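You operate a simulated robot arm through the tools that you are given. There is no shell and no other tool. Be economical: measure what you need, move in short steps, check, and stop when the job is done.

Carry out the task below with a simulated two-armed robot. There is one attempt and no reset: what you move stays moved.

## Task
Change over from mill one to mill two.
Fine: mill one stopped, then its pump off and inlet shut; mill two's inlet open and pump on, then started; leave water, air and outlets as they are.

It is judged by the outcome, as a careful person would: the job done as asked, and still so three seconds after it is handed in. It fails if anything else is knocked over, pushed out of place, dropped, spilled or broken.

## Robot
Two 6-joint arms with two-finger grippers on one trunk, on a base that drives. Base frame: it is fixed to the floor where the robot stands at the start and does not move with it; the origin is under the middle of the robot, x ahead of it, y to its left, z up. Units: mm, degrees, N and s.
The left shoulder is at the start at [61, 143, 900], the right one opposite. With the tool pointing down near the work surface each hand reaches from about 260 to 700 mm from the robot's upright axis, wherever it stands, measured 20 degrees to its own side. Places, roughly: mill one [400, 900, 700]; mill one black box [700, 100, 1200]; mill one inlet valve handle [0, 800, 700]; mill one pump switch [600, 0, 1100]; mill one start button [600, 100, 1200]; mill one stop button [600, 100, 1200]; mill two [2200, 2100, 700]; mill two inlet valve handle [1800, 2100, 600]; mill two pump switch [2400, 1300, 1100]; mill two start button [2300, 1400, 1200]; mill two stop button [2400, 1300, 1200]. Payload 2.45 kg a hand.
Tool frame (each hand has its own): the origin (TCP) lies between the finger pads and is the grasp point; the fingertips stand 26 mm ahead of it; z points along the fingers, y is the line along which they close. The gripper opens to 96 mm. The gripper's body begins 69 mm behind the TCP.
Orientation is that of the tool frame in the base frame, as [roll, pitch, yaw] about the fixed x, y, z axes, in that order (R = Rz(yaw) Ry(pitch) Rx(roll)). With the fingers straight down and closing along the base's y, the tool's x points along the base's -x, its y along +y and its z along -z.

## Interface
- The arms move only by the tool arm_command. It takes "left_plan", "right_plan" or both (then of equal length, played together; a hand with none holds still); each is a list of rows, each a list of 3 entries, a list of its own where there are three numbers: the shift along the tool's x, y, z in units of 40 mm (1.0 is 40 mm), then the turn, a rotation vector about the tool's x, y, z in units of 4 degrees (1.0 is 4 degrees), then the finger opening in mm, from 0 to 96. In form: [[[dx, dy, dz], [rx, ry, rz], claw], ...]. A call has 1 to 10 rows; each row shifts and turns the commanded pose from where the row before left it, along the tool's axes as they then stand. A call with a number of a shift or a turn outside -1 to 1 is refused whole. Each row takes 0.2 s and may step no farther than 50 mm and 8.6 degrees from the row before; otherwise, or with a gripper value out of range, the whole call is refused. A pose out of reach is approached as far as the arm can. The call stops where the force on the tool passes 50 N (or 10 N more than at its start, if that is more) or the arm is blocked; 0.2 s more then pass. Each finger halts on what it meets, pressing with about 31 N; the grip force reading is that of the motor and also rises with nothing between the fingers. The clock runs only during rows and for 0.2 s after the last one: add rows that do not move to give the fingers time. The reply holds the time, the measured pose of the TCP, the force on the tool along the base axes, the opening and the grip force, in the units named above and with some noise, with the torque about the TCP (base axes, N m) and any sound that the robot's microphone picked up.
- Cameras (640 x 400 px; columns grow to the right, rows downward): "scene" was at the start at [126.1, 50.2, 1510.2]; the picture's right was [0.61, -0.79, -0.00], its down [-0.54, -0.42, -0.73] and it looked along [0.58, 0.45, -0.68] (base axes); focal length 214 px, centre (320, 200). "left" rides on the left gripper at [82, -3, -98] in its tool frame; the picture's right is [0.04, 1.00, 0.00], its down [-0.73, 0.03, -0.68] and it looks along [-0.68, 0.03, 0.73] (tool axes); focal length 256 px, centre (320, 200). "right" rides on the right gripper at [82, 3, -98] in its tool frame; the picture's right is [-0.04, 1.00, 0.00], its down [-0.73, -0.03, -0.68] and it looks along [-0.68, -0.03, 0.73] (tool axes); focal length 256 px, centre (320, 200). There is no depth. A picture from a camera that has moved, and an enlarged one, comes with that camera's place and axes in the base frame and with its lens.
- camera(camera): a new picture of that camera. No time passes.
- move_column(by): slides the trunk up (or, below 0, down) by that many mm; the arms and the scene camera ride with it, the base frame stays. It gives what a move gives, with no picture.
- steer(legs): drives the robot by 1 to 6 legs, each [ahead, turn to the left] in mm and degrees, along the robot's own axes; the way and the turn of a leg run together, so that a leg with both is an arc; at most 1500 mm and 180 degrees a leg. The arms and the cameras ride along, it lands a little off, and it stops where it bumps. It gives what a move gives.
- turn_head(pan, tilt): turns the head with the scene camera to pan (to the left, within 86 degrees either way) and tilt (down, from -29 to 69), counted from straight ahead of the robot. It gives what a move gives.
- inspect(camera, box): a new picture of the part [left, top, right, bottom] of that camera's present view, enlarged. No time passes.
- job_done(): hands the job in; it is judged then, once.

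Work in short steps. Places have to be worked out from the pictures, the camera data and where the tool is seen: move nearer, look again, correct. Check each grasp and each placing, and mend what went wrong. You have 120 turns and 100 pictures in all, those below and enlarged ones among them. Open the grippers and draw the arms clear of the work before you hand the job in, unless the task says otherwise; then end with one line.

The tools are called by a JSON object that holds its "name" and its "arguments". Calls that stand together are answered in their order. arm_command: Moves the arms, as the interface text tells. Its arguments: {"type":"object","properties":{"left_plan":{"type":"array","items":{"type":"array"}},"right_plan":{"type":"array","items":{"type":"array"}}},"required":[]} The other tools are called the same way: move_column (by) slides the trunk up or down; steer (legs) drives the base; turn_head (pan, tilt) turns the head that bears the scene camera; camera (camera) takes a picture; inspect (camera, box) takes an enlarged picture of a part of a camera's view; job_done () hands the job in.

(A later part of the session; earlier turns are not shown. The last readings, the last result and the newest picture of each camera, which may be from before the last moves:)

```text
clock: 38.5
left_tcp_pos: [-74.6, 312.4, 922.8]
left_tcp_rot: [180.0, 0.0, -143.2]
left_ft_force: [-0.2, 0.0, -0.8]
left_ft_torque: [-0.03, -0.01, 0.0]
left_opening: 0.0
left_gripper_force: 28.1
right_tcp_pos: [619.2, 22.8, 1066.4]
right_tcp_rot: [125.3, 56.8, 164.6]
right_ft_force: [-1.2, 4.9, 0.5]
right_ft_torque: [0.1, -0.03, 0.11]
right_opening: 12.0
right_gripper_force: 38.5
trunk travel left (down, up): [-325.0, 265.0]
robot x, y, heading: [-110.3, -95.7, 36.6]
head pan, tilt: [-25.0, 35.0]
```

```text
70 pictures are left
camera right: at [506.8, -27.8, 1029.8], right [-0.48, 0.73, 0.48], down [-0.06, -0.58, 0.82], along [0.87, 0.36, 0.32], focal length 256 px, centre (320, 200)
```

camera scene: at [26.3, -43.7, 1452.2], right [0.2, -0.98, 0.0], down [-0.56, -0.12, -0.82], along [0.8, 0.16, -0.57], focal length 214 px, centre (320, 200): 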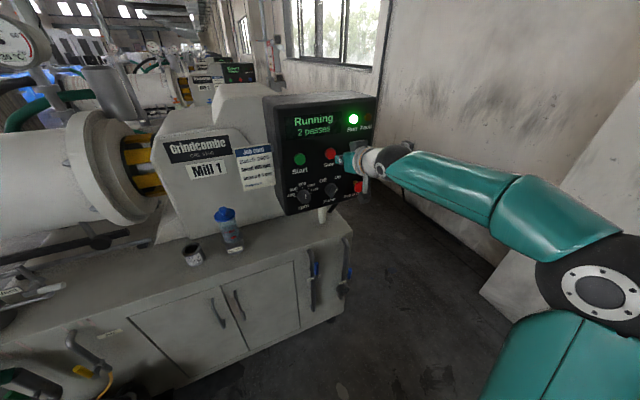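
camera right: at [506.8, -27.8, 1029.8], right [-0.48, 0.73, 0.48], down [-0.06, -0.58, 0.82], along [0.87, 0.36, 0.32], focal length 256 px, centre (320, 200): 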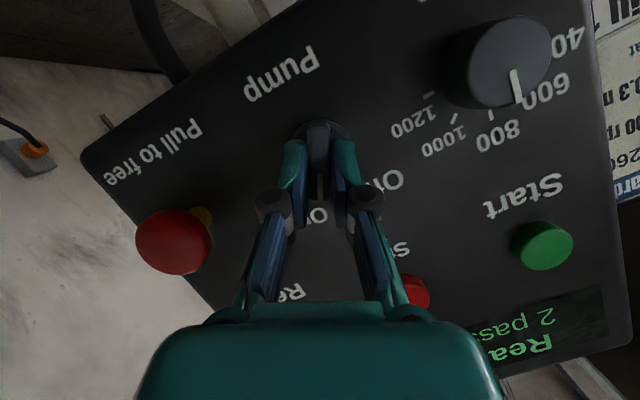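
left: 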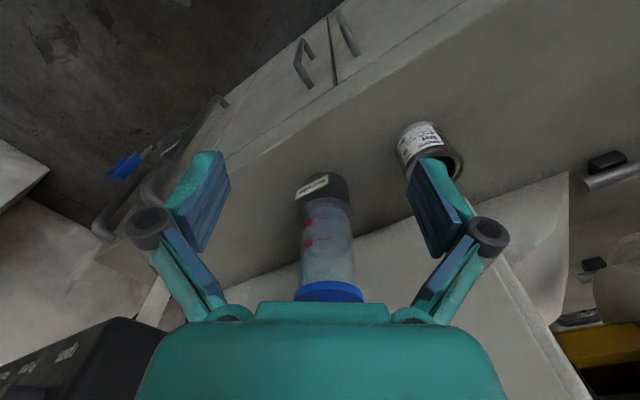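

Now gripping the bar at 12 mm. I rotate counter-clockwise about the panel normal toward Off.

{"name": "arm_command", "arguments": {"right_plan": [[[0, 0.016, 0], [0.353, 0, -0.935], 5], [[0, 0.016, 0], [0.353, 0, -0.935], 5], [[0, 0.016, 0], [0.353, 0, -0.935], 5], [[0, 0.016, 0], [0.353, 0, -0.935], 5], [[0, 0.016, 0], [0.353, 0, -0.935], 5], [[0, 0.016, 0], [0.353, 0, -0.935], 5], [[0, 0.016, 0], [0.353, 0, -0.935], 5], [[0, 0.016, 0], [0.353, 0, -0.935], 5], [[0, 0.016, 0], [0.353, 0, -0.935], 5], [[0, 0.016, 0], [0.353, 0, -0.935], 5]]}}

{"name": "camera", "arguments": {"camera": "right"}}

```text
clock: 40.7
left_tcp_pos: [-75.4, 311.5, 921.9]
left_tcp_rot: [-180.0, 0.0, -143.2]
left_ft_force: [-0.4, 0.1, -0.2]
left_ft_torque: [0.0, -0.01, 0.01]
left_opening: 0.0
left_gripper_force: 28.8
right_tcp_pos: [614.8, 27.0, 1067.9]
right_tcp_rot: [-145.7, 65.6, -113.8]
right_ft_force: [-3.3, 1.0, -0.8]
right_ft_torque: [0.53, -0.62, 0.41]
right_opening: 11.9
right_gripper_force: 38.7
trunk travel left (down, up): [-325.0, 265.0]
robot x, y, heading: [-110.4, -95.4, 36.7]
head pan, tilt: [-25.0, 35.0]
```

```text
69 pictures are left
camera right: at [519.7, -46.4, 1024.8], right [-0.54, 0.82, -0.2], down [-0.42, -0.06, 0.91], along [0.73, 0.57, 0.37], focal length 256 px, centre (320, 200)
```

right: 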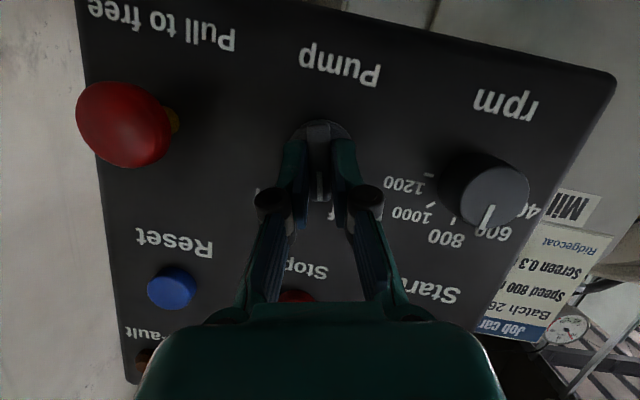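

The knob turns with the hand (still 12 mm grip). I continue another 24°.

{"name": "arm_command", "arguments": {"right_plan": [[[0, 0.016, 0], [0.353, 0, -0.935], 5], [[0, 0.016, 0], [0.353, 0, -0.935], 5], [[0, 0.016, 0], [0.353, 0, -0.935], 5], [[0, 0.016, 0], [0.353, 0, -0.935], 5], [[0, 0.016, 0], [0.353, 0, -0.935], 5], [[0, 0.016, 0], [0.353, 0, -0.935], 5]]}}

{"name": "camera", "arguments": {"camera": "right"}}

```text
clock: 42.1
left_tcp_pos: [-75.8, 312.3, 921.5]
left_tcp_rot: [180.0, 0.1, -143.2]
left_ft_force: [0.0, 0.2, -0.5]
left_ft_torque: [0.03, -0.01, -0.04]
left_opening: 0.4
left_gripper_force: 28.5
right_tcp_pos: [614.1, 28.4, 1066.3]
right_tcp_rot: [-114.6, 48.1, -87.5]
right_ft_force: [-5.7, -0.6, 4.5]
right_ft_torque: [0.99, 1.1, 0.22]
right_opening: 14.6
right_gripper_force: 40.2
trunk travel left (down, up): [-325.0, 265.0]
robot x, y, heading: [-108.8, -97.4, 36.5]
head pan, tilt: [-25.0, 35.0]
```

```text
68 pictures are left
camera right: at [527.3, -57.7, 1029.2], right [-0.45, 0.68, -0.58], down [-0.62, 0.23, 0.75], along [0.65, 0.69, 0.32], focal length 256 px, centre (320, 200)
```

right: 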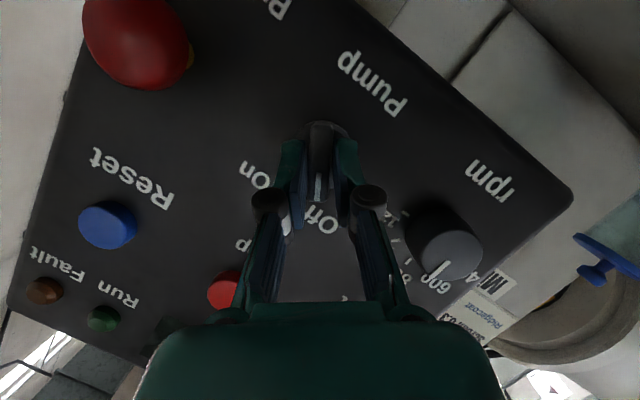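

The bar now points to Off and torque indicates the stop is reached. I release and back off to check.

{"name": "arm_command", "arguments": {"right_plan": [[[0, 0, 0], [-0.17, 0, 0.46], 30], [[0, 0, 0], [0, 0, 0], 45], [[0.3, 0, -0.8], [0, 0, 0], 45], [[0.3, 0, -0.8], [0, 0, 0], 45]]}}

{"name": "inspect", "arguments": {"camera": "right", "box": [200, 60, 440, 210]}}

{"name": "camera", "arguments": {"camera": "scene"}}

```text
clock: 43.1
left_tcp_pos: [-75.4, 312.2, 922.0]
left_tcp_rot: [-180.0, 0.0, -143.3]
left_ft_force: [-0.7, -0.4, 0.3]
left_ft_torque: [0.0, -0.03, 0.0]
left_opening: 0.1
left_gripper_force: 28.6
right_tcp_pos: [559.0, -8.3, 1063.6]
right_tcp_rot: [-116.1, 49.6, -88.7]
right_ft_force: [-0.1, -1.0, -0.1]
right_ft_torque: [-0.01, 0.0, 0.02]
right_opening: 45.1
right_gripper_force: 0.0
trunk travel left (down, up): [-325.0, 265.0]
robot x, y, heading: [-109.9, -95.0, 36.7]
head pan, tilt: [-25.0, 35.0]
```

```text
2.67 times, centred on (320, 135) of right
camera zoom: at [471.1, -93.7, 1026.2], right [-0.46, 0.7, -0.55], down [-0.6, 0.21, 0.77], along [0.65, 0.68, 0.32], focal length 683 px, centre (320, 373)
```

zoom: 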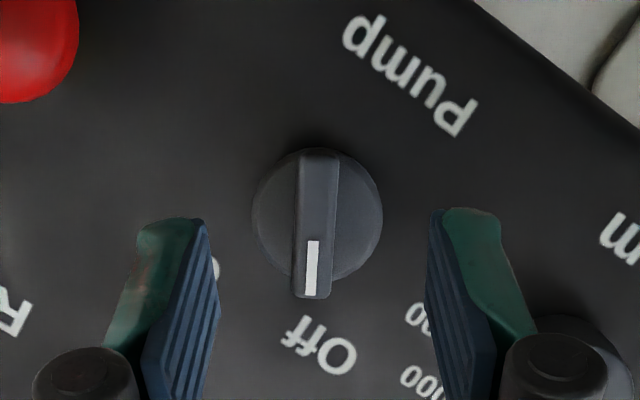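

```text
66 pictures are left
camera scene: at [25.0, -44.3, 1322.4], right [0.2, -0.98, 0.0], down [-0.56, -0.12, -0.82], along [0.8, 0.17, -0.57], focal length 214 px, centre (320, 200)
```

scene: 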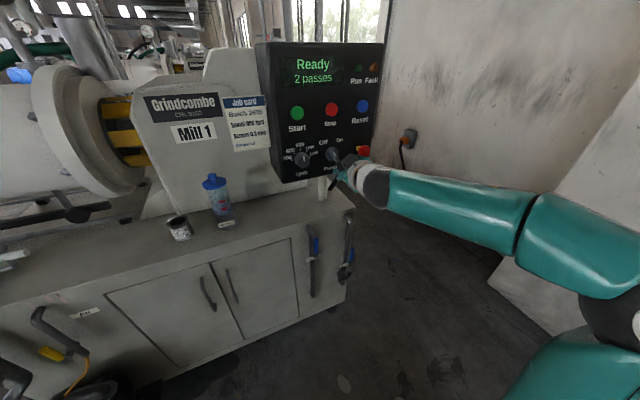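

Pump is Off. I unroll and pull the right hand back, then look left at the inlet valve area.

{"name": "arm_command", "arguments": {"right_plan": [[[0.2, 0, -0.6], [-0.353, 0, 0.935], 45], [[0.2, 0, -0.6], [-0.353, 0, 0.935], 30], [[0.2, 0, -0.6], [-0.353, 0, 0.935], 10], [[0, 0, 0], [-0.353, 0, 0.935], 0], [[0, 0, 0], [-0.353, 0, 0.935], 0], [[0, 0, 0], [-0.353, 0, 0.935], 0], [[0, 0, 0], [-0.353, 0, 0.935], 0], [[0, 0, 0], [-0.353, 0, 0.935], 0], [[0, 0, 0], [-0.25, 0, 0.7], 0]]}}

{"name": "turn_head", "arguments": {"pan": 46, "tilt": 35}}

{"name": "camera", "arguments": {"camera": "scene"}}

{"name": "inspect", "arguments": {"camera": "scene", "box": [200, 120, 520, 320]}}

```text
clock: 45.1
left_tcp_pos: [-74.5, 312.2, 922.1]
left_tcp_rot: [-179.9, 0.0, -143.2]
left_ft_force: [-0.3, 0.4, -0.5]
left_ft_torque: [0.0, -0.02, 0.01]
left_opening: 0.1
left_gripper_force: 28.4
right_tcp_pos: [494.5, -51.2, 1068.8]
right_tcp_rot: [-178.7, 69.4, -144.6]
right_ft_force: [-0.4, -0.4, -0.7]
right_ft_torque: [-0.03, -0.03, -0.01]
right_opening: 0.0
right_gripper_force: 28.4
trunk travel left (down, up): [-325.0, 265.0]
robot x, y, heading: [-109.1, -99.0, 36.4]
head pan, tilt: [-25.0, 35.0]
```

```text
clock: 46.5
left_tcp_pos: [-75.1, 311.0, 922.6]
left_tcp_rot: [180.0, 0.0, -143.2]
left_ft_force: [0.1, 0.4, 0.2]
left_ft_torque: [-0.01, -0.03, -0.01]
left_opening: 0.3
left_gripper_force: 27.6
right_tcp_pos: [493.8, -51.5, 1068.1]
right_tcp_rot: [-178.4, 69.4, -144.2]
right_ft_force: [0.3, -0.1, -0.5]
right_ft_torque: [0.05, 0.04, -0.04]
right_opening: 0.0
right_gripper_force: 28.4
trunk travel left (down, up): [-325.0, 265.0]
robot x, y, heading: [-108.4, -96.5, 36.3]
head pan, tilt: [46.0, 35.0]
```

```text
65 pictures are left
camera scene: at [-49.6, 25.5, 1322.3], right [0.99, -0.13, 0.0], down [-0.07, -0.57, -0.82], along [0.11, 0.81, -0.57], focal length 214 px, centre (320, 200)
```

scene: 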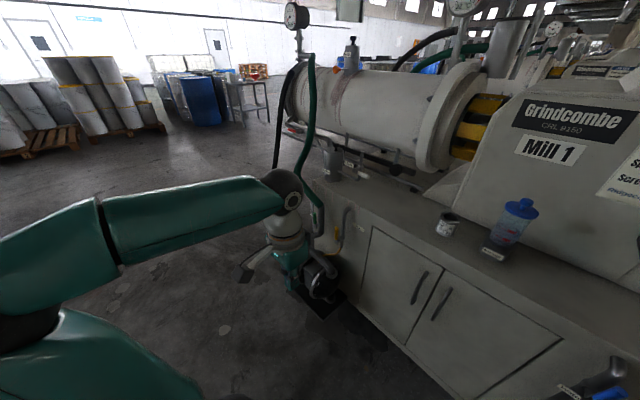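

```text
2.00 times, centred on (360, 220) of scene
camera zoom: at [-49.6, 25.5, 1322.3], right [0.99, -0.13, 0.0], down [-0.07, -0.57, -0.82], along [0.11, 0.81, -0.57], focal length 429 px, centre (240, 160)
```

zoom: 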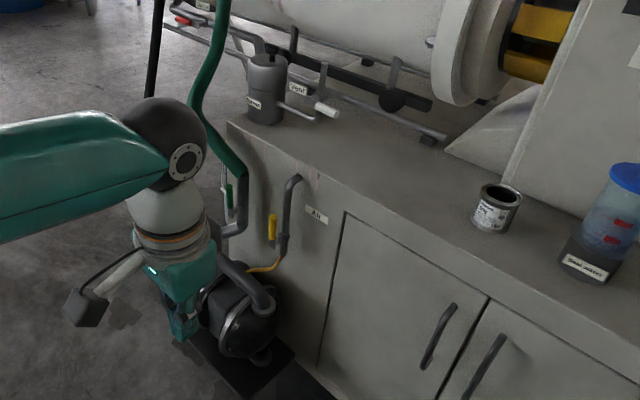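

Hand hides the pipework by the green hose. I move the left hand back and left to uncover the inlet valve.

{"name": "arm_command", "arguments": {"left_plan": [[[0.5, 0.9, -0.3], [0, 0, 0], 0], [[0.5, 0.9, -0.3], [0, 0, 0], 0], [[0.5, 0.9, -0.3], [0, 0, 0], 0], [[0.5, 0.9, -0.3], [0, 0, 0], 0]]}}

{"name": "inspect", "arguments": {"camera": "scene", "box": [200, 120, 520, 320]}}

```text
clock: 47.5
left_tcp_pos: [-222.8, 379.7, 967.5]
left_tcp_rot: [180.0, 0.0, -143.3]
left_ft_force: [-0.5, -0.8, 1.2]
left_ft_torque: [-0.03, -0.01, -0.01]
left_opening: 0.0
left_gripper_force: 28.5
right_tcp_pos: [494.9, -51.7, 1068.1]
right_tcp_rot: [-178.5, 69.4, -144.4]
right_ft_force: [0.0, 0.6, -0.5]
right_ft_torque: [-0.02, 0.03, 0.0]
right_opening: 0.1
right_gripper_force: 28.2
trunk travel left (down, up): [-325.0, 265.0]
robot x, y, heading: [-111.4, -97.0, 36.7]
head pan, tilt: [46.0, 35.0]
```

```text
2.00 times, centred on (360, 220) of scene
camera zoom: at [-49.8, 25.7, 1322.3], right [0.99, -0.13, 0.0], down [-0.07, -0.57, -0.82], along [0.11, 0.81, -0.57], focal length 429 px, centre (240, 160)
```

zoom: 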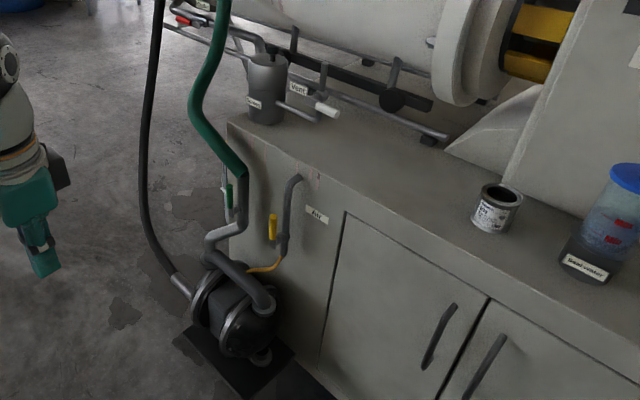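

The pump with its green hose is visible; a green handle sits on the riser pipe. I zoom in.

{"name": "inspect", "arguments": {"camera": "scene", "box": [285, 185, 365, 265]}}

```text
5.00 times, centred on (325, 225) of scene
camera zoom: at [-49.8, 25.7, 1322.3], right [0.99, -0.13, 0.0], down [-0.07, -0.57, -0.82], along [0.11, 0.81, -0.57], focal length 1072 px, centre (295, 75)
```

zoom: 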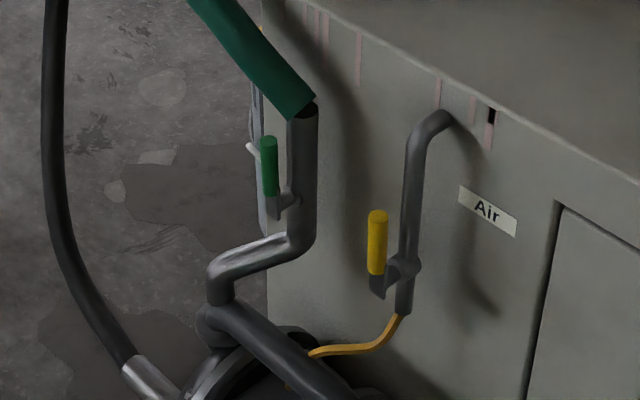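

The green lever (parallel to the riser = open) at roughly (32, 800, 675) is mill one's inlet. I need to drive nearer with the left arm, so first I fold the right hand back to tool-down.

{"name": "arm_command", "arguments": {"right_plan": [[[0.2, 0, -0.27], [0, 1, 0], 0], [[0.2, 0, -0.27], [0, 1, 0], 0], [[0.2, 0, -0.27], [0, 1, 0], 0], [[0.2, 0, -0.27], [0, 1, 0], 0], [[0.2, 0, -0.27], [0, 1, 0], 0], [[0.2, 0, -0.27], [0, 1, 0], 0], [[0.2, 0, -0.27], [0, 1, 0], 0], [[0.2, 0, -0.27], [0, 1, 0], 0], [[0.2, 0, -0.27], [0, 1, 0], 0]]}}

{"name": "arm_command", "arguments": {"right_plan": [[[0.35, 0.1, -0.1], [0, 1, 0], 0], [[0.35, 0.1, -0.1], [0, 1, 0], 0], [[0.35, 0.1, -0.1], [0, 1, 0], 0], [[0.35, 0.1, -0.1], [0, 1, 0], 0], [[0.35, 0.1, -0.1], [0, 1, 0], 0], [[0.35, 0.1, -0.1], [0, 1, 0], 0], [[0.35, 0.1, -0.1], [0, 1, 0], 0], [[0.35, 0.1, -0.1], [0, 1, 0], 0]]}}

```text
clock: 49.5
left_tcp_pos: [-222.5, 379.4, 967.1]
left_tcp_rot: [179.9, 0.0, -143.2]
left_ft_force: [-0.5, 0.6, 0.1]
left_ft_torque: [-0.03, -0.02, 0.0]
left_opening: 0.1
left_gripper_force: 28.2
right_tcp_pos: [398.3, -119.1, 1067.9]
right_tcp_rot: [-179.4, 33.3, -145.4]
right_ft_force: [-0.9, -0.4, 0.6]
right_ft_torque: [0.01, 0.02, 0.0]
right_opening: 0.0
right_gripper_force: 28.6
trunk travel left (down, up): [-325.0, 265.0]
robot x, y, heading: [-112.6, -96.5, 36.6]
head pan, tilt: [46.0, 35.0]
```

```text
clock: 51.3
left_tcp_pos: [-223.2, 380.8, 968.4]
left_tcp_rot: [180.0, 0.1, -143.1]
left_ft_force: [-0.5, -0.3, -0.4]
left_ft_torque: [-0.01, 0.03, -0.05]
left_opening: 0.1
left_gripper_force: 28.4
right_tcp_pos: [282.4, -154.5, 1061.6]
right_tcp_rot: [-179.6, 1.2, -145.7]
right_ft_force: [-0.3, 1.1, 0.3]
right_ft_torque: [0.05, -0.03, -0.01]
right_opening: 0.0
right_gripper_force: 27.8
trunk travel left (down, up): [-325.0, 265.0]
robot x, y, heading: [-109.3, -95.9, 36.6]
head pan, tilt: [46.0, 35.0]
```

Arms are compact now. I turn left 71°, drive ~500 mm, turn back, and aim the head at the valve.

{"name": "steer", "arguments": {"legs": [[0, 71], [500, 0], [0, -71]]}}

{"name": "turn_head", "arguments": {"pan": 20, "tilt": 50}}

{"name": "camera", "arguments": {"camera": "scene"}}

```text
clock: 58.8
left_tcp_pos: [-730.0, 508.1, 969.2]
left_tcp_rot: [179.9, -0.1, -82.2]
left_ft_force: [-0.4, -0.5, 0.3]
left_ft_torque: [-0.01, 0.05, -0.01]
left_opening: 0.0
left_gripper_force: 28.5
right_tcp_pos: [-14.2, 691.5, 1062.5]
right_tcp_rot: [-179.5, 1.4, -84.7]
right_ft_force: [0.3, -0.3, 0.7]
right_ft_torque: [0.02, 0.01, 0.03]
right_opening: 0.1
right_gripper_force: 28.7
trunk travel left (down, up): [-325.0, 265.0]
robot x, y, heading: [-263.8, 377.0, 98.3]
head pan, tilt: [46.0, 35.0]
stopped in leg 3: the robot was blocked; the commanded pose is now the measured one
```

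```text
clock: 59.7
left_tcp_pos: [-730.5, 507.6, 967.8]
left_tcp_rot: [-179.9, 0.0, -82.2]
left_ft_force: [0.6, 0.0, 0.1]
left_ft_torque: [0.01, -0.01, 0.0]
left_opening: 0.0
left_gripper_force: 28.8
right_tcp_pos: [-15.3, 692.1, 1062.7]
right_tcp_rot: [-179.5, 1.3, -84.7]
right_ft_force: [-0.3, -1.4, 0.1]
right_ft_torque: [-0.02, 0.02, 0.02]
right_opening: 0.0
right_gripper_force: 28.8
trunk travel left (down, up): [-325.0, 265.0]
robot x, y, heading: [-261.7, 376.5, 98.3]
head pan, tilt: [20.0, 50.0]
```

```text
61 pictures are left
camera scene: at [-308.7, 502.6, 1300.6], right [0.88, 0.48, 0.0], down [0.36, -0.67, -0.64], along [-0.31, 0.57, -0.77], focal length 214 px, centre (320, 200)
```

scene: 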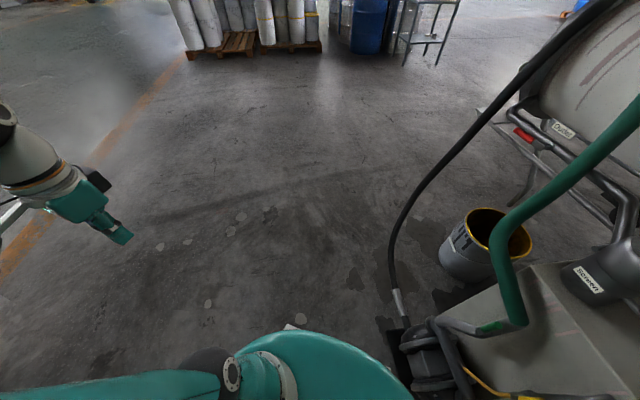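

The last turn was blocked at heading 98°. I look right and down to see what is touching.

{"name": "turn_head", "arguments": {"pan": -40, "tilt": 60}}

{"name": "camera", "arguments": {"camera": "scene"}}

{"name": "camera", "arguments": {"camera": "right"}}

```text
clock: 61.0
left_tcp_pos: [-729.5, 508.4, 967.8]
left_tcp_rot: [179.9, 0.0, -82.2]
left_ft_force: [-0.6, 0.5, 0.8]
left_ft_torque: [-0.02, -0.01, 0.0]
left_opening: 0.2
left_gripper_force: 28.6
right_tcp_pos: [-15.1, 692.1, 1062.9]
right_tcp_rot: [-179.5, 1.4, -84.7]
right_ft_force: [-0.8, 0.0, 0.2]
right_ft_torque: [0.0, -0.01, 0.01]
right_opening: 0.0
right_gripper_force: 28.1
trunk travel left (down, up): [-325.0, 265.0]
robot x, y, heading: [-262.8, 374.4, 98.5]
head pan, tilt: [-40.0, 60.0]
```

```text
60 pictures are left
camera scene: at [-237.2, 491.6, 1288.1], right [0.85, -0.52, 0.0], down [-0.45, -0.74, -0.5], along [0.26, 0.43, -0.87], focal length 214 px, centre (320, 200)
```

scene: 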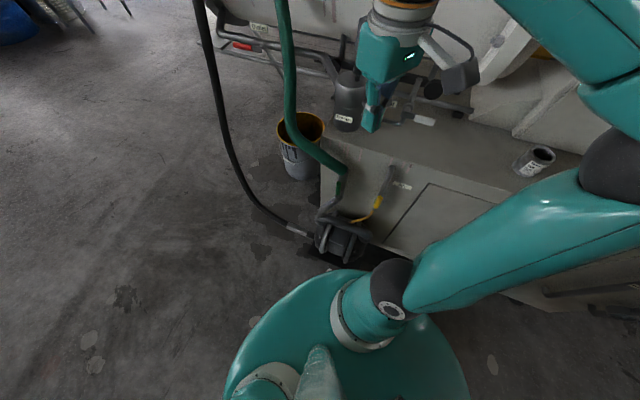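

```text
59 pictures are left
camera right: at [-11.3, 608.0, 1157.7], right [-1.0, -0.05, -0.01], down [-0.04, 0.72, 0.7], along [-0.03, 0.7, -0.72], focal length 256 px, centre (320, 200)
```

right: 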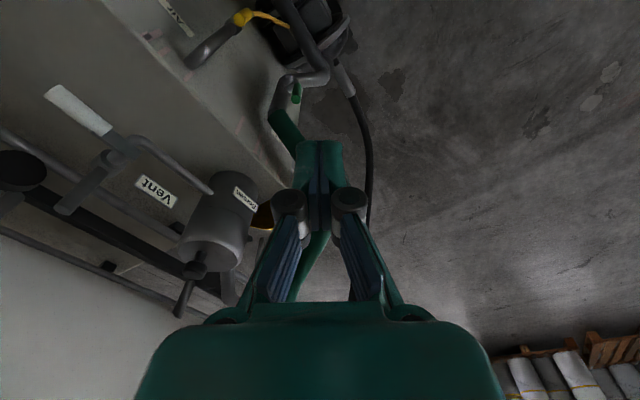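

The base corner likely met the pump plinth, but the right hand hangs almost above the green inlet lever (≈ (26, 797, 695)), so I can use the right arm here. I lower it 160 mm and look closely.

{"name": "arm_command", "arguments": {"right_plan": [[[0, 0.3, 0.9], [0, 0, 0], 0], [[0, 0.2, 0.9], [0, 0, 0], 0], [[0, 0, 0.9], [0, 0, 0], 0], [[0, 0, 0.9], [0, 0, 0], 0], [[0, 0, 0.6], [0, 0, 0], 0]]}}

{"name": "camera", "arguments": {"camera": "right"}}

{"name": "camera", "arguments": {"camera": "scene"}}

```text
clock: 62.2
left_tcp_pos: [-728.9, 507.4, 967.6]
left_tcp_rot: [-180.0, 0.0, -82.2]
left_ft_force: [0.1, -0.7, 0.8]
left_ft_torque: [0.0, -0.01, 0.01]
left_opening: 0.0
left_gripper_force: 28.8
right_tcp_pos: [-32.7, 694.5, 896.2]
right_tcp_rot: [-179.6, 1.4, -84.9]
right_ft_force: [-1.0, -0.1, 0.4]
right_ft_torque: [0.0, 0.0, 0.0]
right_opening: 0.0
right_gripper_force: 28.4
trunk travel left (down, up): [-325.0, 265.0]
robot x, y, heading: [-261.3, 380.7, 98.7]
head pan, tilt: [-40.0, 60.0]
```

```text
58 pictures are left
camera right: at [-28.5, 609.9, 991.5], right [-1.0, -0.05, -0.01], down [-0.04, 0.72, 0.7], along [-0.03, 0.7, -0.72], focal length 256 px, centre (320, 200)
```

right: 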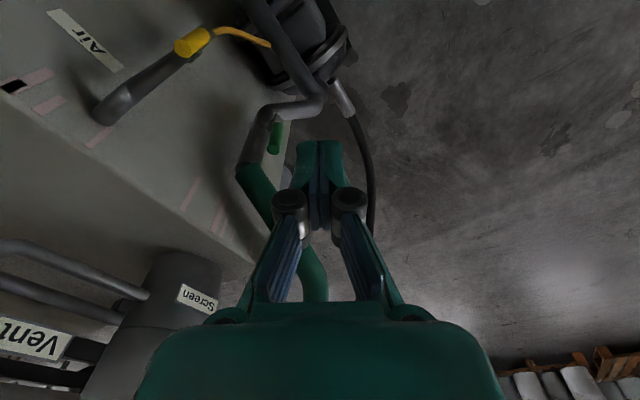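

```text
57 pictures are left
camera scene: at [-237.1, 491.7, 1288.1], right [0.85, -0.52, 0.0], down [-0.45, -0.74, -0.5], along [0.26, 0.43, -0.87], focal length 214 px, centre (320, 200)
```

scene: 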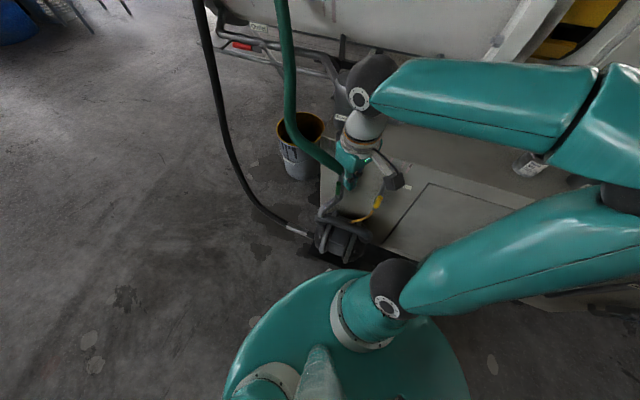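

The elbow stays high and clear of the mill body (its front is at n≈810). I zoom on the valve.

{"name": "inspect", "arguments": {"camera": "right", "box": [220, 70, 348, 180]}}

{"name": "inspect", "arguments": {"camera": "scene", "box": [305, 160, 401, 220]}}

```text
3.64 times, centred on (284, 125) of right
camera zoom: at [-28.5, 609.9, 991.5], right [-1.0, -0.05, -0.01], down [-0.04, 0.72, 0.7], along [-0.03, 0.7, -0.72], focal length 931 px, centre (451, 473)
```

zoom: 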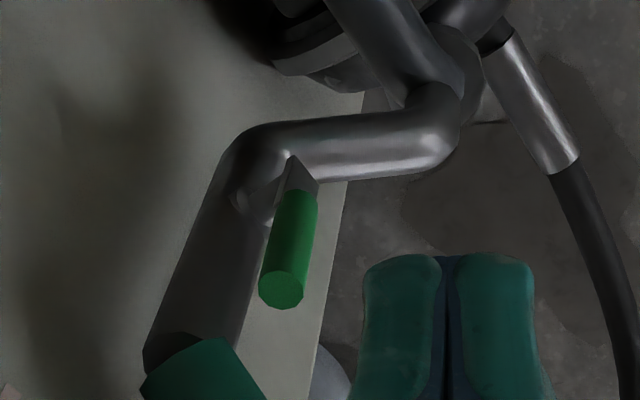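

```text
6.67 times, centred on (353, 190) of scene
camera zoom: at [-237.1, 491.7, 1288.1], right [0.85, -0.52, 0.0], down [-0.45, -0.74, -0.5], along [0.26, 0.43, -0.87], focal length 1430 px, centre (100, 267)
```

zoom: 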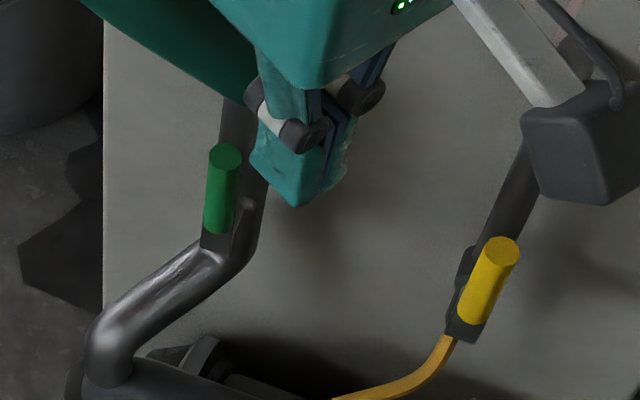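

The stem points toward the aisle (−n), pivot ≈ (33, 814, 590), lever tip ≈ (26, 806, 696); it swings in the plane along the bench. The hose is above, so I tilt the hand to 45° (coming from the aisle side) before approaching.

{"name": "arm_command", "arguments": {"right_plan": [[[0, 0, 0], [0, 0, 0.94], 0], [[0, 0, 0], [0, 0, 0.94], 0], [[0, 0, 0], [0, 0, 0.94], 0], [[0, 0, 0], [0, 0, 0.94], 0], [[0, 0, 0], [0, 0, 0.94], 0], [[0, 0, 0], [0, 0, 0.94], 0], [[0, 0, 0], [0, 0, 0.94], 0], [[0, 0, 0], [0, 0, 0.94], 0], [[0, 0, 0], [0, -1, 0], 0], [[0, 0, 0], [0, -1, 0], 0]]}}

{"name": "arm_command", "arguments": {"right_plan": [[[0, 0, 0.2], [0, -1, 0], 0], [[0, 0, 0.2], [0, -1, 0], 0], [[0, 0, 0.2], [0, -1, 0], 0], [[0, 0, 0.2], [0, -1, 0], 0], [[0, 0, 0], [0, -1, 0], 0], [[0, 0, 0], [0, -1, 0], 0], [[0, 0, 0], [0, -1, 0], 0], [[0, 0, 0], [0, -1, 0], 0], [[0, 0, 0], [0, -1, 0], 0]]}}

{"name": "camera", "arguments": {"camera": "scene"}}

```text
clock: 64.4
left_tcp_pos: [-729.1, 507.3, 968.3]
left_tcp_rot: [-180.0, 0.0, -82.1]
left_ft_force: [0.3, -0.1, -0.3]
left_ft_torque: [0.01, -0.04, 0.01]
left_opening: 0.0
left_gripper_force: 28.7
right_tcp_pos: [-33.5, 693.6, 895.0]
right_tcp_rot: [179.8, 9.4, -114.9]
right_ft_force: [0.2, 0.1, 0.4]
right_ft_torque: [0.01, 0.03, 0.01]
right_opening: 0.1
right_gripper_force: 28.5
trunk travel left (down, up): [-325.0, 265.0]
robot x, y, heading: [-264.6, 375.6, 98.3]
head pan, tilt: [-40.0, 60.0]
```

```text
clock: 66.4
left_tcp_pos: [-728.6, 507.1, 968.5]
left_tcp_rot: [-180.0, -0.1, -82.2]
left_ft_force: [-0.2, 1.3, -0.5]
left_ft_torque: [0.03, 0.03, 0.0]
left_opening: 0.1
left_gripper_force: 28.6
right_tcp_pos: [-33.6, 729.3, 910.5]
right_tcp_rot: [179.7, 45.4, -115.2]
right_ft_force: [-0.6, 0.1, 0.4]
right_ft_torque: [0.02, -0.02, 0.0]
right_opening: 0.1
right_gripper_force: 28.3
right hand out of reach, approached as far as the arm can: row 6, 7, 8, 9
trunk travel left (down, up): [-325.0, 265.0]
robot x, y, heading: [-261.7, 379.5, 98.3]
head pan, tilt: [-40.0, 60.0]
```

```text
54 pictures are left
camera scene: at [-237.1, 491.6, 1288.0], right [0.85, -0.52, 0.0], down [-0.45, -0.74, -0.5], along [0.26, 0.43, -0.87], focal length 214 px, centre (320, 200)
```

scene: 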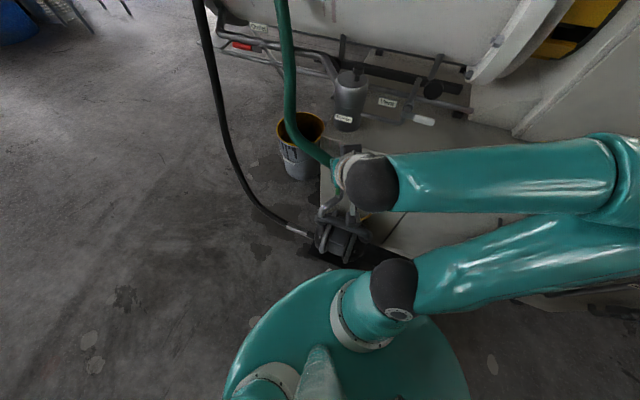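

The arm is folded to its limit, so the base should be farther away. I back up 150 mm (the hand rides along, away from the hose).

{"name": "steer", "arguments": {"legs": [[-150, 0]]}}

{"name": "arm_command", "arguments": {"right_plan": [[[0.3, 0, 0.6], [0, 0, 0], 0], [[0.3, 0, 0.6], [0, 0, 0], 0], [[0.3, 0, 0.6], [0, 0, 0], 0], [[0.3, 0, 0.6], [0, 0, 0], 0]]}}

{"name": "camera", "arguments": {"camera": "right"}}

{"name": "camera", "arguments": {"camera": "scene"}}

```text
clock: 67.8
left_tcp_pos: [-707.4, 352.7, 969.3]
left_tcp_rot: [180.0, 0.0, -82.0]
left_ft_force: [0.4, -0.3, 0.0]
left_ft_torque: [-0.01, 0.02, 0.03]
left_opening: 0.1
left_gripper_force: 28.6
right_tcp_pos: [-10.8, 575.5, 909.9]
right_tcp_rot: [179.8, 45.4, -114.9]
right_ft_force: [0.4, -0.1, -0.5]
right_ft_torque: [0.03, 0.05, 0.01]
right_opening: 0.0
right_gripper_force: 28.3
trunk travel left (down, up): [-325.0, 265.0]
robot x, y, heading: [-240.0, 221.1, 98.6]
head pan, tilt: [-40.0, 60.0]
```

```text
clock: 68.8
left_tcp_pos: [-707.3, 352.0, 968.6]
left_tcp_rot: [180.0, 0.1, -82.0]
left_ft_force: [1.0, -0.1, 0.5]
left_ft_torque: [0.0, -0.01, -0.02]
left_opening: 0.2
left_gripper_force: 28.2
right_tcp_pos: [-2.4, 645.5, 851.8]
right_tcp_rot: [179.8, 45.3, -114.9]
right_ft_force: [-0.1, 0.4, -0.2]
right_ft_torque: [-0.01, -0.02, 0.0]
right_opening: 0.2
right_gripper_force: 28.3
right hand out of reach, approached as far as the arm can: row 1, 2, 3, 4
trunk travel left (down, up): [-325.0, 265.0]
robot x, y, heading: [-237.5, 220.5, 98.5]
head pan, tilt: [-40.0, 60.0]
```

```text
53 pictures are left
camera right: at [-57.8, 531.4, 862.9], right [-0.9, 0.44, 0.03], down [0.04, 0.02, 1.0], along [0.44, 0.9, -0.04], focal length 256 px, centre (320, 200)
```

right: 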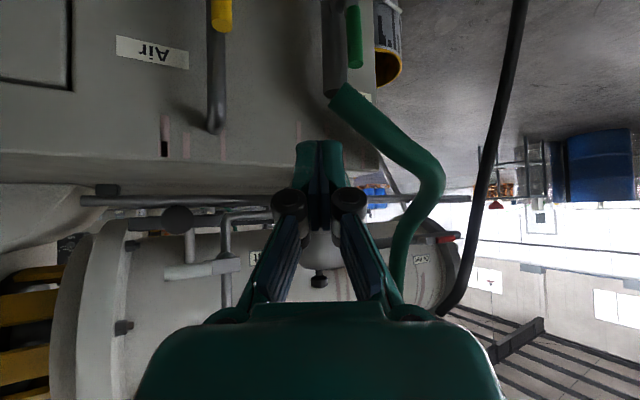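

```text
52 pictures are left
camera scene: at [-214.6, 337.4, 1288.0], right [0.85, -0.52, 0.0], down [-0.45, -0.74, -0.5], along [0.26, 0.43, -0.87], focal length 214 px, centre (320, 200)
```

scene: 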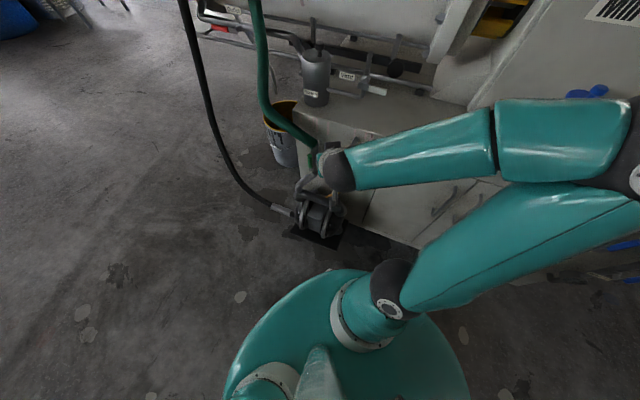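

Horizontal-ish hand poses only work well above the shoulder, so I lower the trunk 190 mm; the hand comes down to z≈662, still 160 mm before the lever.

{"name": "move_column", "arguments": {"by": -190}}

{"name": "arm_command", "arguments": {"right_plan": [[[0, 0.3, 0.2], [0, 0, 0], 0], [[0, 0.3, 0.2], [0, 0, 0], 0]]}}

{"name": "camera", "arguments": {"camera": "right"}}

{"name": "camera", "arguments": {"camera": "scene"}}

```text
clock: 70.9
left_tcp_pos: [-708.0, 352.3, 778.5]
left_tcp_rot: [179.9, 0.0, -82.0]
left_ft_force: [0.7, 0.5, 0.2]
left_ft_torque: [-0.01, -0.01, 0.0]
left_opening: 0.0
left_gripper_force: 28.3
right_tcp_pos: [-1.5, 645.3, 663.3]
right_tcp_rot: [179.9, 45.2, -114.9]
right_ft_force: [-0.3, 1.2, 0.3]
right_ft_torque: [0.02, 0.01, 0.05]
right_opening: 0.0
right_gripper_force: 28.9
trunk travel left (down, up): [-135.0, 455.0]
robot x, y, heading: [-243.5, 217.4, 98.6]
head pan, tilt: [-40.0, 60.0]
```

```text
clock: 71.5
left_tcp_pos: [-707.6, 351.7, 779.1]
left_tcp_rot: [180.0, 0.0, -82.0]
left_ft_force: [-0.4, 0.2, -0.1]
left_ft_torque: [0.02, 0.02, -0.03]
left_opening: 0.0
left_gripper_force: 28.9
right_tcp_pos: [-19.7, 665.0, 651.5]
right_tcp_rot: [179.8, 45.3, -114.9]
right_ft_force: [0.9, -0.3, 0.6]
right_ft_torque: [0.02, -0.03, 0.04]
right_opening: 0.0
right_gripper_force: 28.3
trunk travel left (down, up): [-135.0, 455.0]
robot x, y, heading: [-240.6, 223.3, 98.9]
head pan, tilt: [-40.0, 60.0]
```

```text
51 pictures are left
camera right: at [-75.9, 552.0, 662.2], right [-0.9, 0.44, 0.03], down [0.04, 0.02, 1.0], along [0.44, 0.9, -0.04], focal length 256 px, centre (320, 200)
```

right: 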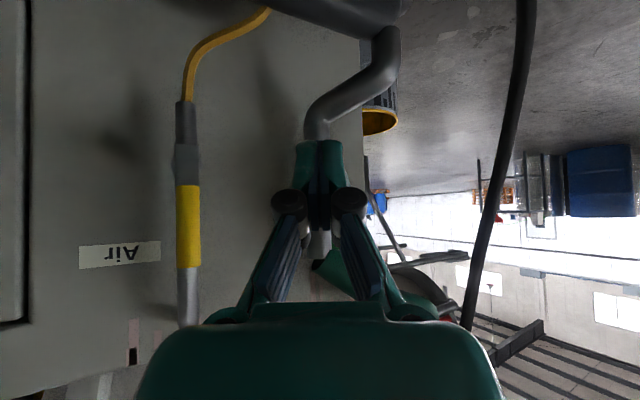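

```text
50 pictures are left
camera scene: at [-214.5, 337.0, 1098.0], right [0.85, -0.52, 0.0], down [-0.45, -0.74, -0.5], along [0.26, 0.43, -0.87], focal length 214 px, centre (320, 200)
```

scene: 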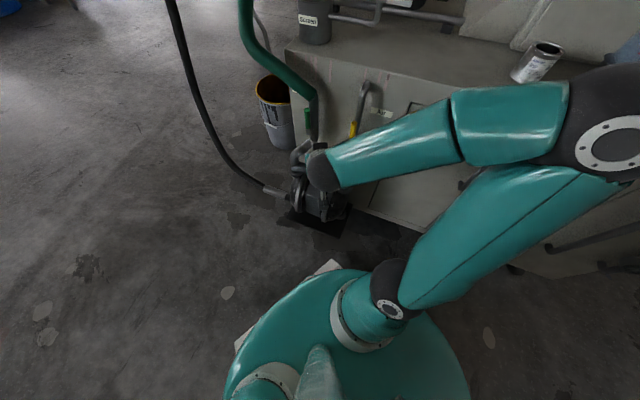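

Now poses follow well. I go to a point left of the lever and in front of it (−68, 780, 680), and look.

{"name": "arm_command", "arguments": {"right_plan": [[[-0.66, 0.77, 0.33], [0, 0, 0], 0], [[-0.66, 0.77, 0.33], [0, 0, 0], 0], [[-0.66, 0.77, 0.33], [0, 0, 0], 0]]}}

{"name": "turn_head", "arguments": {"pan": -30, "tilt": 45}}

{"name": "camera", "arguments": {"camera": "right"}}

{"name": "inspect", "arguments": {"camera": "scene", "box": [220, 80, 420, 230]}}

```text
clock: 72.3
left_tcp_pos: [-706.7, 352.4, 778.2]
left_tcp_rot: [-180.0, 0.0, -82.0]
left_ft_force: [-0.5, -0.2, -1.2]
left_ft_torque: [-0.02, 0.0, -0.01]
left_opening: 0.0
left_gripper_force: 28.4
right_tcp_pos: [-70.8, 781.2, 684.1]
right_tcp_rot: [179.7, 45.2, -114.9]
right_ft_force: [0.1, -0.4, -0.4]
right_ft_torque: [0.01, 0.01, 0.05]
right_opening: 0.0
right_gripper_force: 28.6
trunk travel left (down, up): [-135.0, 455.0]
robot x, y, heading: [-236.6, 221.7, 98.3]
head pan, tilt: [-40.0, 60.0]
```

```text
clock: 73.1
left_tcp_pos: [-707.1, 351.1, 780.1]
left_tcp_rot: [180.0, 0.0, -82.0]
left_ft_force: [0.2, 0.3, 0.7]
left_ft_torque: [0.01, 0.01, 0.02]
left_opening: 0.2
left_gripper_force: 28.7
right_tcp_pos: [-70.1, 781.2, 682.6]
right_tcp_rot: [179.7, 45.2, -114.9]
right_ft_force: [-0.5, 0.3, -0.4]
right_ft_torque: [0.03, -0.02, 0.01]
right_opening: 0.0
right_gripper_force: 28.3
trunk travel left (down, up): [-135.0, 455.0]
robot x, y, heading: [-242.5, 221.7, 98.5]
head pan, tilt: [-30.0, 45.0]
```

```text
49 pictures are left
camera right: at [-125.5, 667.1, 693.0], right [-0.9, 0.44, 0.03], down [0.04, 0.02, 1.0], along [0.44, 0.9, -0.04], focal length 256 px, centre (320, 200)
```

right: 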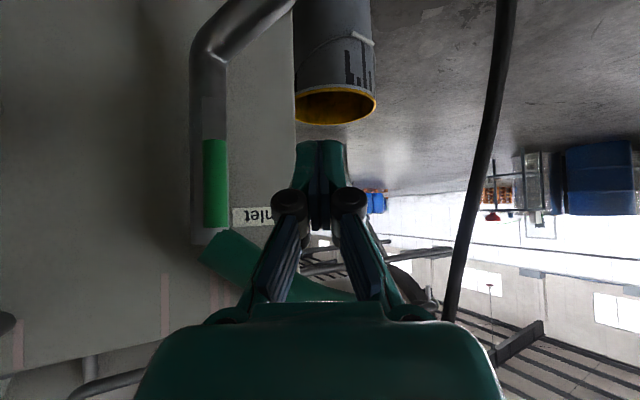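

```text
2.67 times, centred on (320, 155) of scene
camera zoom: at [-219.6, 356.0, 1117.4], right [0.93, -0.37, 0.0], down [-0.26, -0.66, -0.71], along [0.26, 0.66, -0.71], focal length 572 px, centre (320, 320)
```

zoom: 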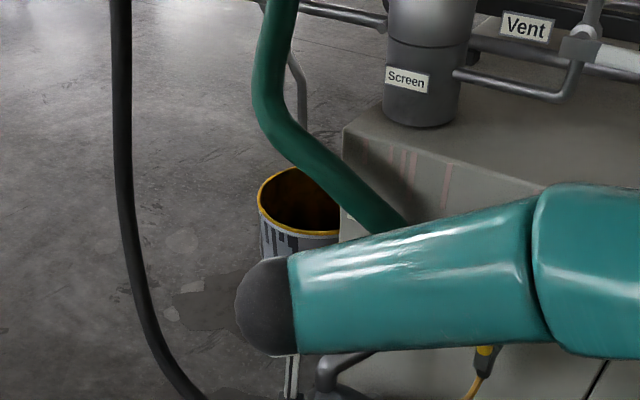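

The lever (grip z 640–704, with the "Inlet" label behind) is clearly seen. I advance 80 mm along the normal on its left side, then push right ~40 mm to test the direction.

{"name": "arm_command", "arguments": {"right_plan": [[[-0.41, -0.33, 0.41], [0, 0, 0], 0], [[-0.41, -0.33, 0.41], [0, 0, 0], 0], [[-0.41, -0.33, 0.41], [0, 0, 0], 0], [[0.15, -0.37, -0.15], [0, 0, 0], 0], [[0.08, -0.2, -0.08], [0, 0, 0], 0], [[0.08, -0.2, -0.08], [0, 0, 0], 0]]}}

{"name": "camera", "arguments": {"camera": "right"}}

```text
clock: 74.4
left_tcp_pos: [-708.4, 351.7, 778.5]
left_tcp_rot: [180.0, 0.0, -82.0]
left_ft_force: [0.2, 0.5, 0.8]
left_ft_torque: [-0.01, 0.0, -0.01]
left_opening: 0.1
left_gripper_force: 28.0
right_tcp_pos: [4.8, 809.5, 682.7]
right_tcp_rot: [178.5, 45.4, -114.2]
right_ft_force: [-13.7, 7.0, -3.5]
right_ft_torque: [-0.01, 0.02, 0.01]
right_opening: 0.0
right_gripper_force: 28.0
trunk travel left (down, up): [-135.0, 455.0]
robot x, y, heading: [-237.9, 221.6, 98.6]
head pan, tilt: [-30.0, 45.0]
stopped in row 6 (right hand): the force on the tool passed its limit at 56 N (the readings are from after the stop); the commanded pose is now the measured one
```

```text
47 pictures are left
camera right: at [-48.1, 692.8, 691.1], right [-0.91, 0.42, 0.05], down [0.06, 0.01, 1.0], along [0.42, 0.91, -0.03], focal length 256 px, centre (320, 200)
```

right: 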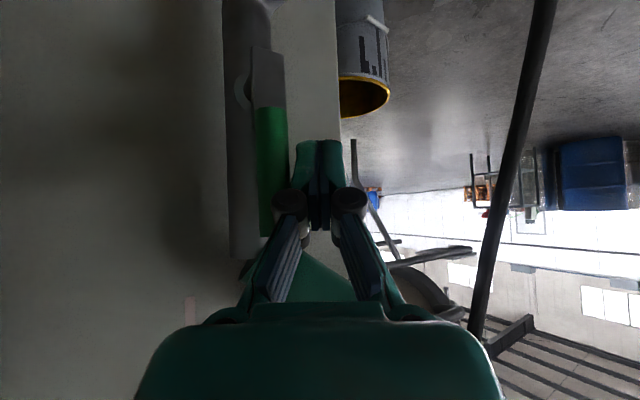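

Rightward it meets a stop (56 N), so it must swing left. I back out, go round to the right side of the lever, and re-approach.

{"name": "arm_command", "arguments": {"right_plan": [[[-0.08, 0.2, 0.08], [0, 0, 0], 0], [[0.41, 0.33, -0.41], [0, 0, 0], 0], [[0.41, 0.33, -0.41], [0, 0, 0], 0], [[0.41, 0.33, -0.41], [0, 0, 0], 0], [[0.29, -0.72, -0.29], [0, 0, 0], 0], [[0.29, -0.72, -0.29], [0, 0, 0], 0]]}}

{"name": "camera", "arguments": {"camera": "right"}}

```text
clock: 75.8
left_tcp_pos: [-706.8, 352.8, 778.3]
left_tcp_rot: [-180.0, 0.0, -82.0]
left_ft_force: [0.0, -0.2, -0.1]
left_ft_torque: [0.0, -0.02, 0.0]
left_opening: 0.3
left_gripper_force: 28.4
right_tcp_pos: [-20.2, 709.6, 684.0]
right_tcp_rot: [178.6, 45.5, -114.5]
right_ft_force: [-0.7, 0.7, -0.1]
right_ft_torque: [0.03, 0.0, 0.0]
right_opening: 0.1
right_gripper_force: 28.1
trunk travel left (down, up): [-135.0, 455.0]
robot x, y, heading: [-238.1, 224.1, 98.4]
head pan, tilt: [-30.0, 45.0]
```

```text
46 pictures are left
camera right: at [-73.8, 593.9, 692.6], right [-0.9, 0.42, 0.04], down [0.05, 0.01, 1.0], along [0.42, 0.91, -0.03], focal length 256 px, centre (320, 200)
```

right: 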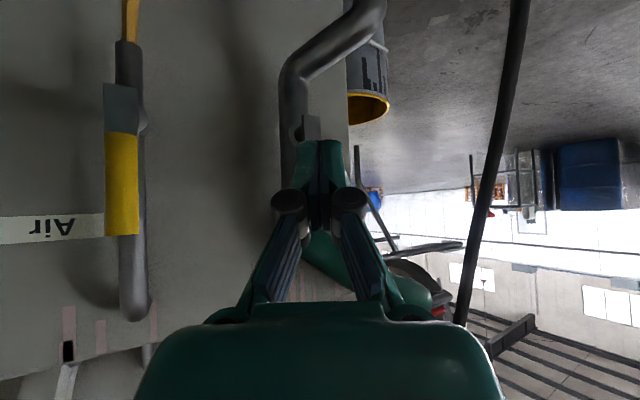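

Fingers are right of the lever by ~48 mm. I advance 80 mm along the normal and start pushing left.

{"name": "arm_command", "arguments": {"right_plan": [[[-0.41, -0.33, 0.41], [0, 0, 0], 0], [[-0.41, -0.33, 0.41], [0, 0, 0], 0], [[-0.41, -0.33, 0.41], [0, 0, 0], 0], [[-0.17, 0.43, 0.17], [0, 0, 0], 0], [[-0.09, 0.22, 0.09], [0, 0, 0], 0], [[-0.09, 0.22, 0.09], [0, 0, 0], 0]]}}

{"name": "camera", "arguments": {"camera": "right"}}

```text
clock: 77.2
left_tcp_pos: [-705.3, 352.1, 780.4]
left_tcp_rot: [179.9, 0.0, -82.0]
left_ft_force: [0.2, 0.7, 0.6]
left_ft_torque: [0.01, -0.01, 0.0]
left_opening: 0.0
left_gripper_force: 28.5
right_tcp_pos: [17.6, 792.9, 683.0]
right_tcp_rot: [178.6, 45.5, -114.4]
right_ft_force: [1.3, 0.0, 0.1]
right_ft_torque: [-0.03, -0.01, -0.01]
right_opening: 0.0
right_gripper_force: 28.6
trunk travel left (down, up): [-135.0, 455.0]
robot x, y, heading: [-240.8, 220.2, 98.5]
head pan, tilt: [-30.0, 45.0]
```

```text
45 pictures are left
camera right: at [-36.8, 677.3, 691.8], right [-0.91, 0.42, 0.04], down [0.05, 0.01, 1.0], along [0.42, 0.91, -0.03], focal length 256 px, centre (320, 200)
```

right: 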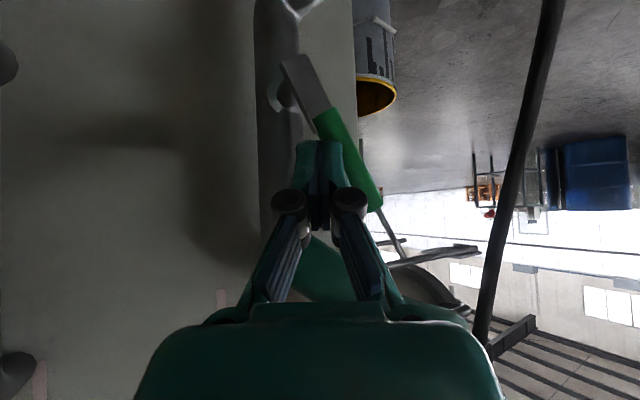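

The lever is swinging left. I continue along the arc, left and then down.

{"name": "arm_command", "arguments": {"right_plan": [[[-0.08, 0.33, 0.18], [0, 0, 0], 0], [[-0.08, 0.33, 0.18], [0, 0, 0], 0], [[0.07, 0.24, 0.26], [0, 0, 0], 0], [[0.07, 0.24, 0.26], [0, 0, 0], 0], [[0.14, 0.12, 0.23], [0, 0, 0], 0]]}}

{"name": "camera", "arguments": {"camera": "right"}}

```text
clock: 78.4
left_tcp_pos: [-708.0, 349.3, 780.1]
left_tcp_rot: [-180.0, 0.2, -82.1]
left_ft_force: [-0.4, -0.4, -0.6]
left_ft_torque: [0.0, 0.02, -0.03]
left_opening: 0.0
left_gripper_force: 27.9
right_tcp_pos: [-16.2, 838.1, 653.4]
right_tcp_rot: [178.6, 46.0, -114.7]
right_ft_force: [5.1, -12.3, 25.8]
right_ft_torque: [-0.18, -0.44, -0.15]
right_opening: 0.0
right_gripper_force: 28.1
trunk travel left (down, up): [-135.0, 455.0]
robot x, y, heading: [-241.6, 222.5, 98.5]
head pan, tilt: [-30.0, 45.0]
```

```text
44 pictures are left
camera right: at [-70.0, 723.4, 661.5], right [-0.9, 0.43, 0.05], down [0.05, 0.0, 1.0], along [0.43, 0.9, -0.02], focal length 256 px, centre (320, 200)
```

right: 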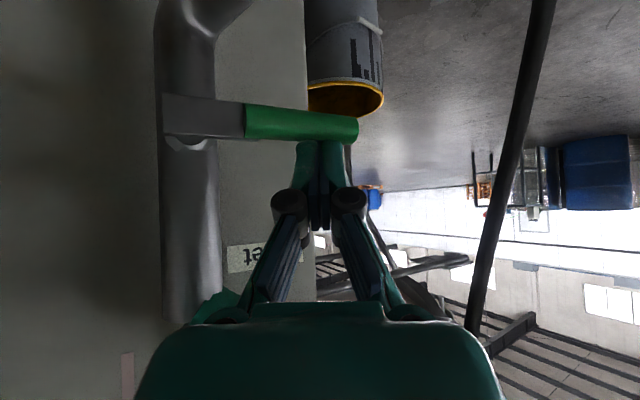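

The lever is almost horizontal, with 26 N reaction. I press a bit more to be sure it is at its stop.

{"name": "arm_command", "arguments": {"right_plan": [[[0.07, 0.03, 0.08], [0, 0, 0], 0], [[0.07, 0, 0.07], [0, 0, 0], 0]]}}

{"name": "inspect", "arguments": {"camera": "right", "box": [120, 40, 400, 215]}}

```text
clock: 78.9
left_tcp_pos: [-706.6, 351.1, 779.2]
left_tcp_rot: [-179.9, 0.1, -81.9]
left_ft_force: [-0.2, 0.7, 0.4]
left_ft_torque: [0.03, 0.0, 0.02]
left_opening: 0.0
left_gripper_force: 28.5
right_tcp_pos: [-16.7, 843.1, 652.9]
right_tcp_rot: [178.4, 46.7, -114.9]
right_ft_force: [0.7, -1.6, 18.8]
right_ft_torque: [0.11, -0.08, -0.18]
right_opening: 0.0
right_gripper_force: 27.9
trunk travel left (down, up): [-135.0, 455.0]
robot x, y, heading: [-240.3, 221.3, 98.4]
head pan, tilt: [-30.0, 45.0]
stopped in row 2 (right hand): the force on the tool passed its limit at 53 N (the readings are from after the stop); the commanded pose is now the measured one
```

```text
2.29 times, centred on (260, 128) of right
camera zoom: at [-69.9, 727.1, 660.3], right [-0.9, 0.43, 0.05], down [0.05, -0.01, 1.0], along [0.43, 0.9, -0.01], focal length 585 px, centre (457, 366)
```

zoom: 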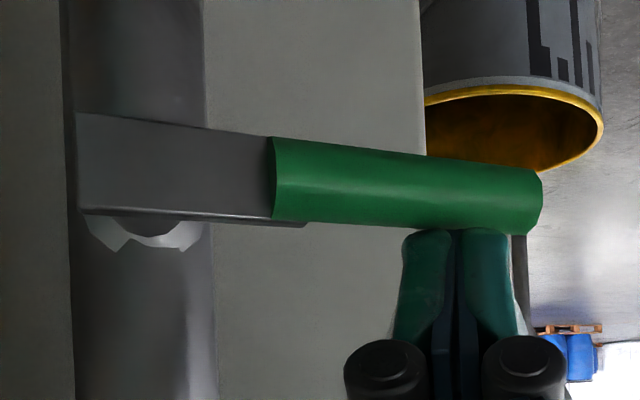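

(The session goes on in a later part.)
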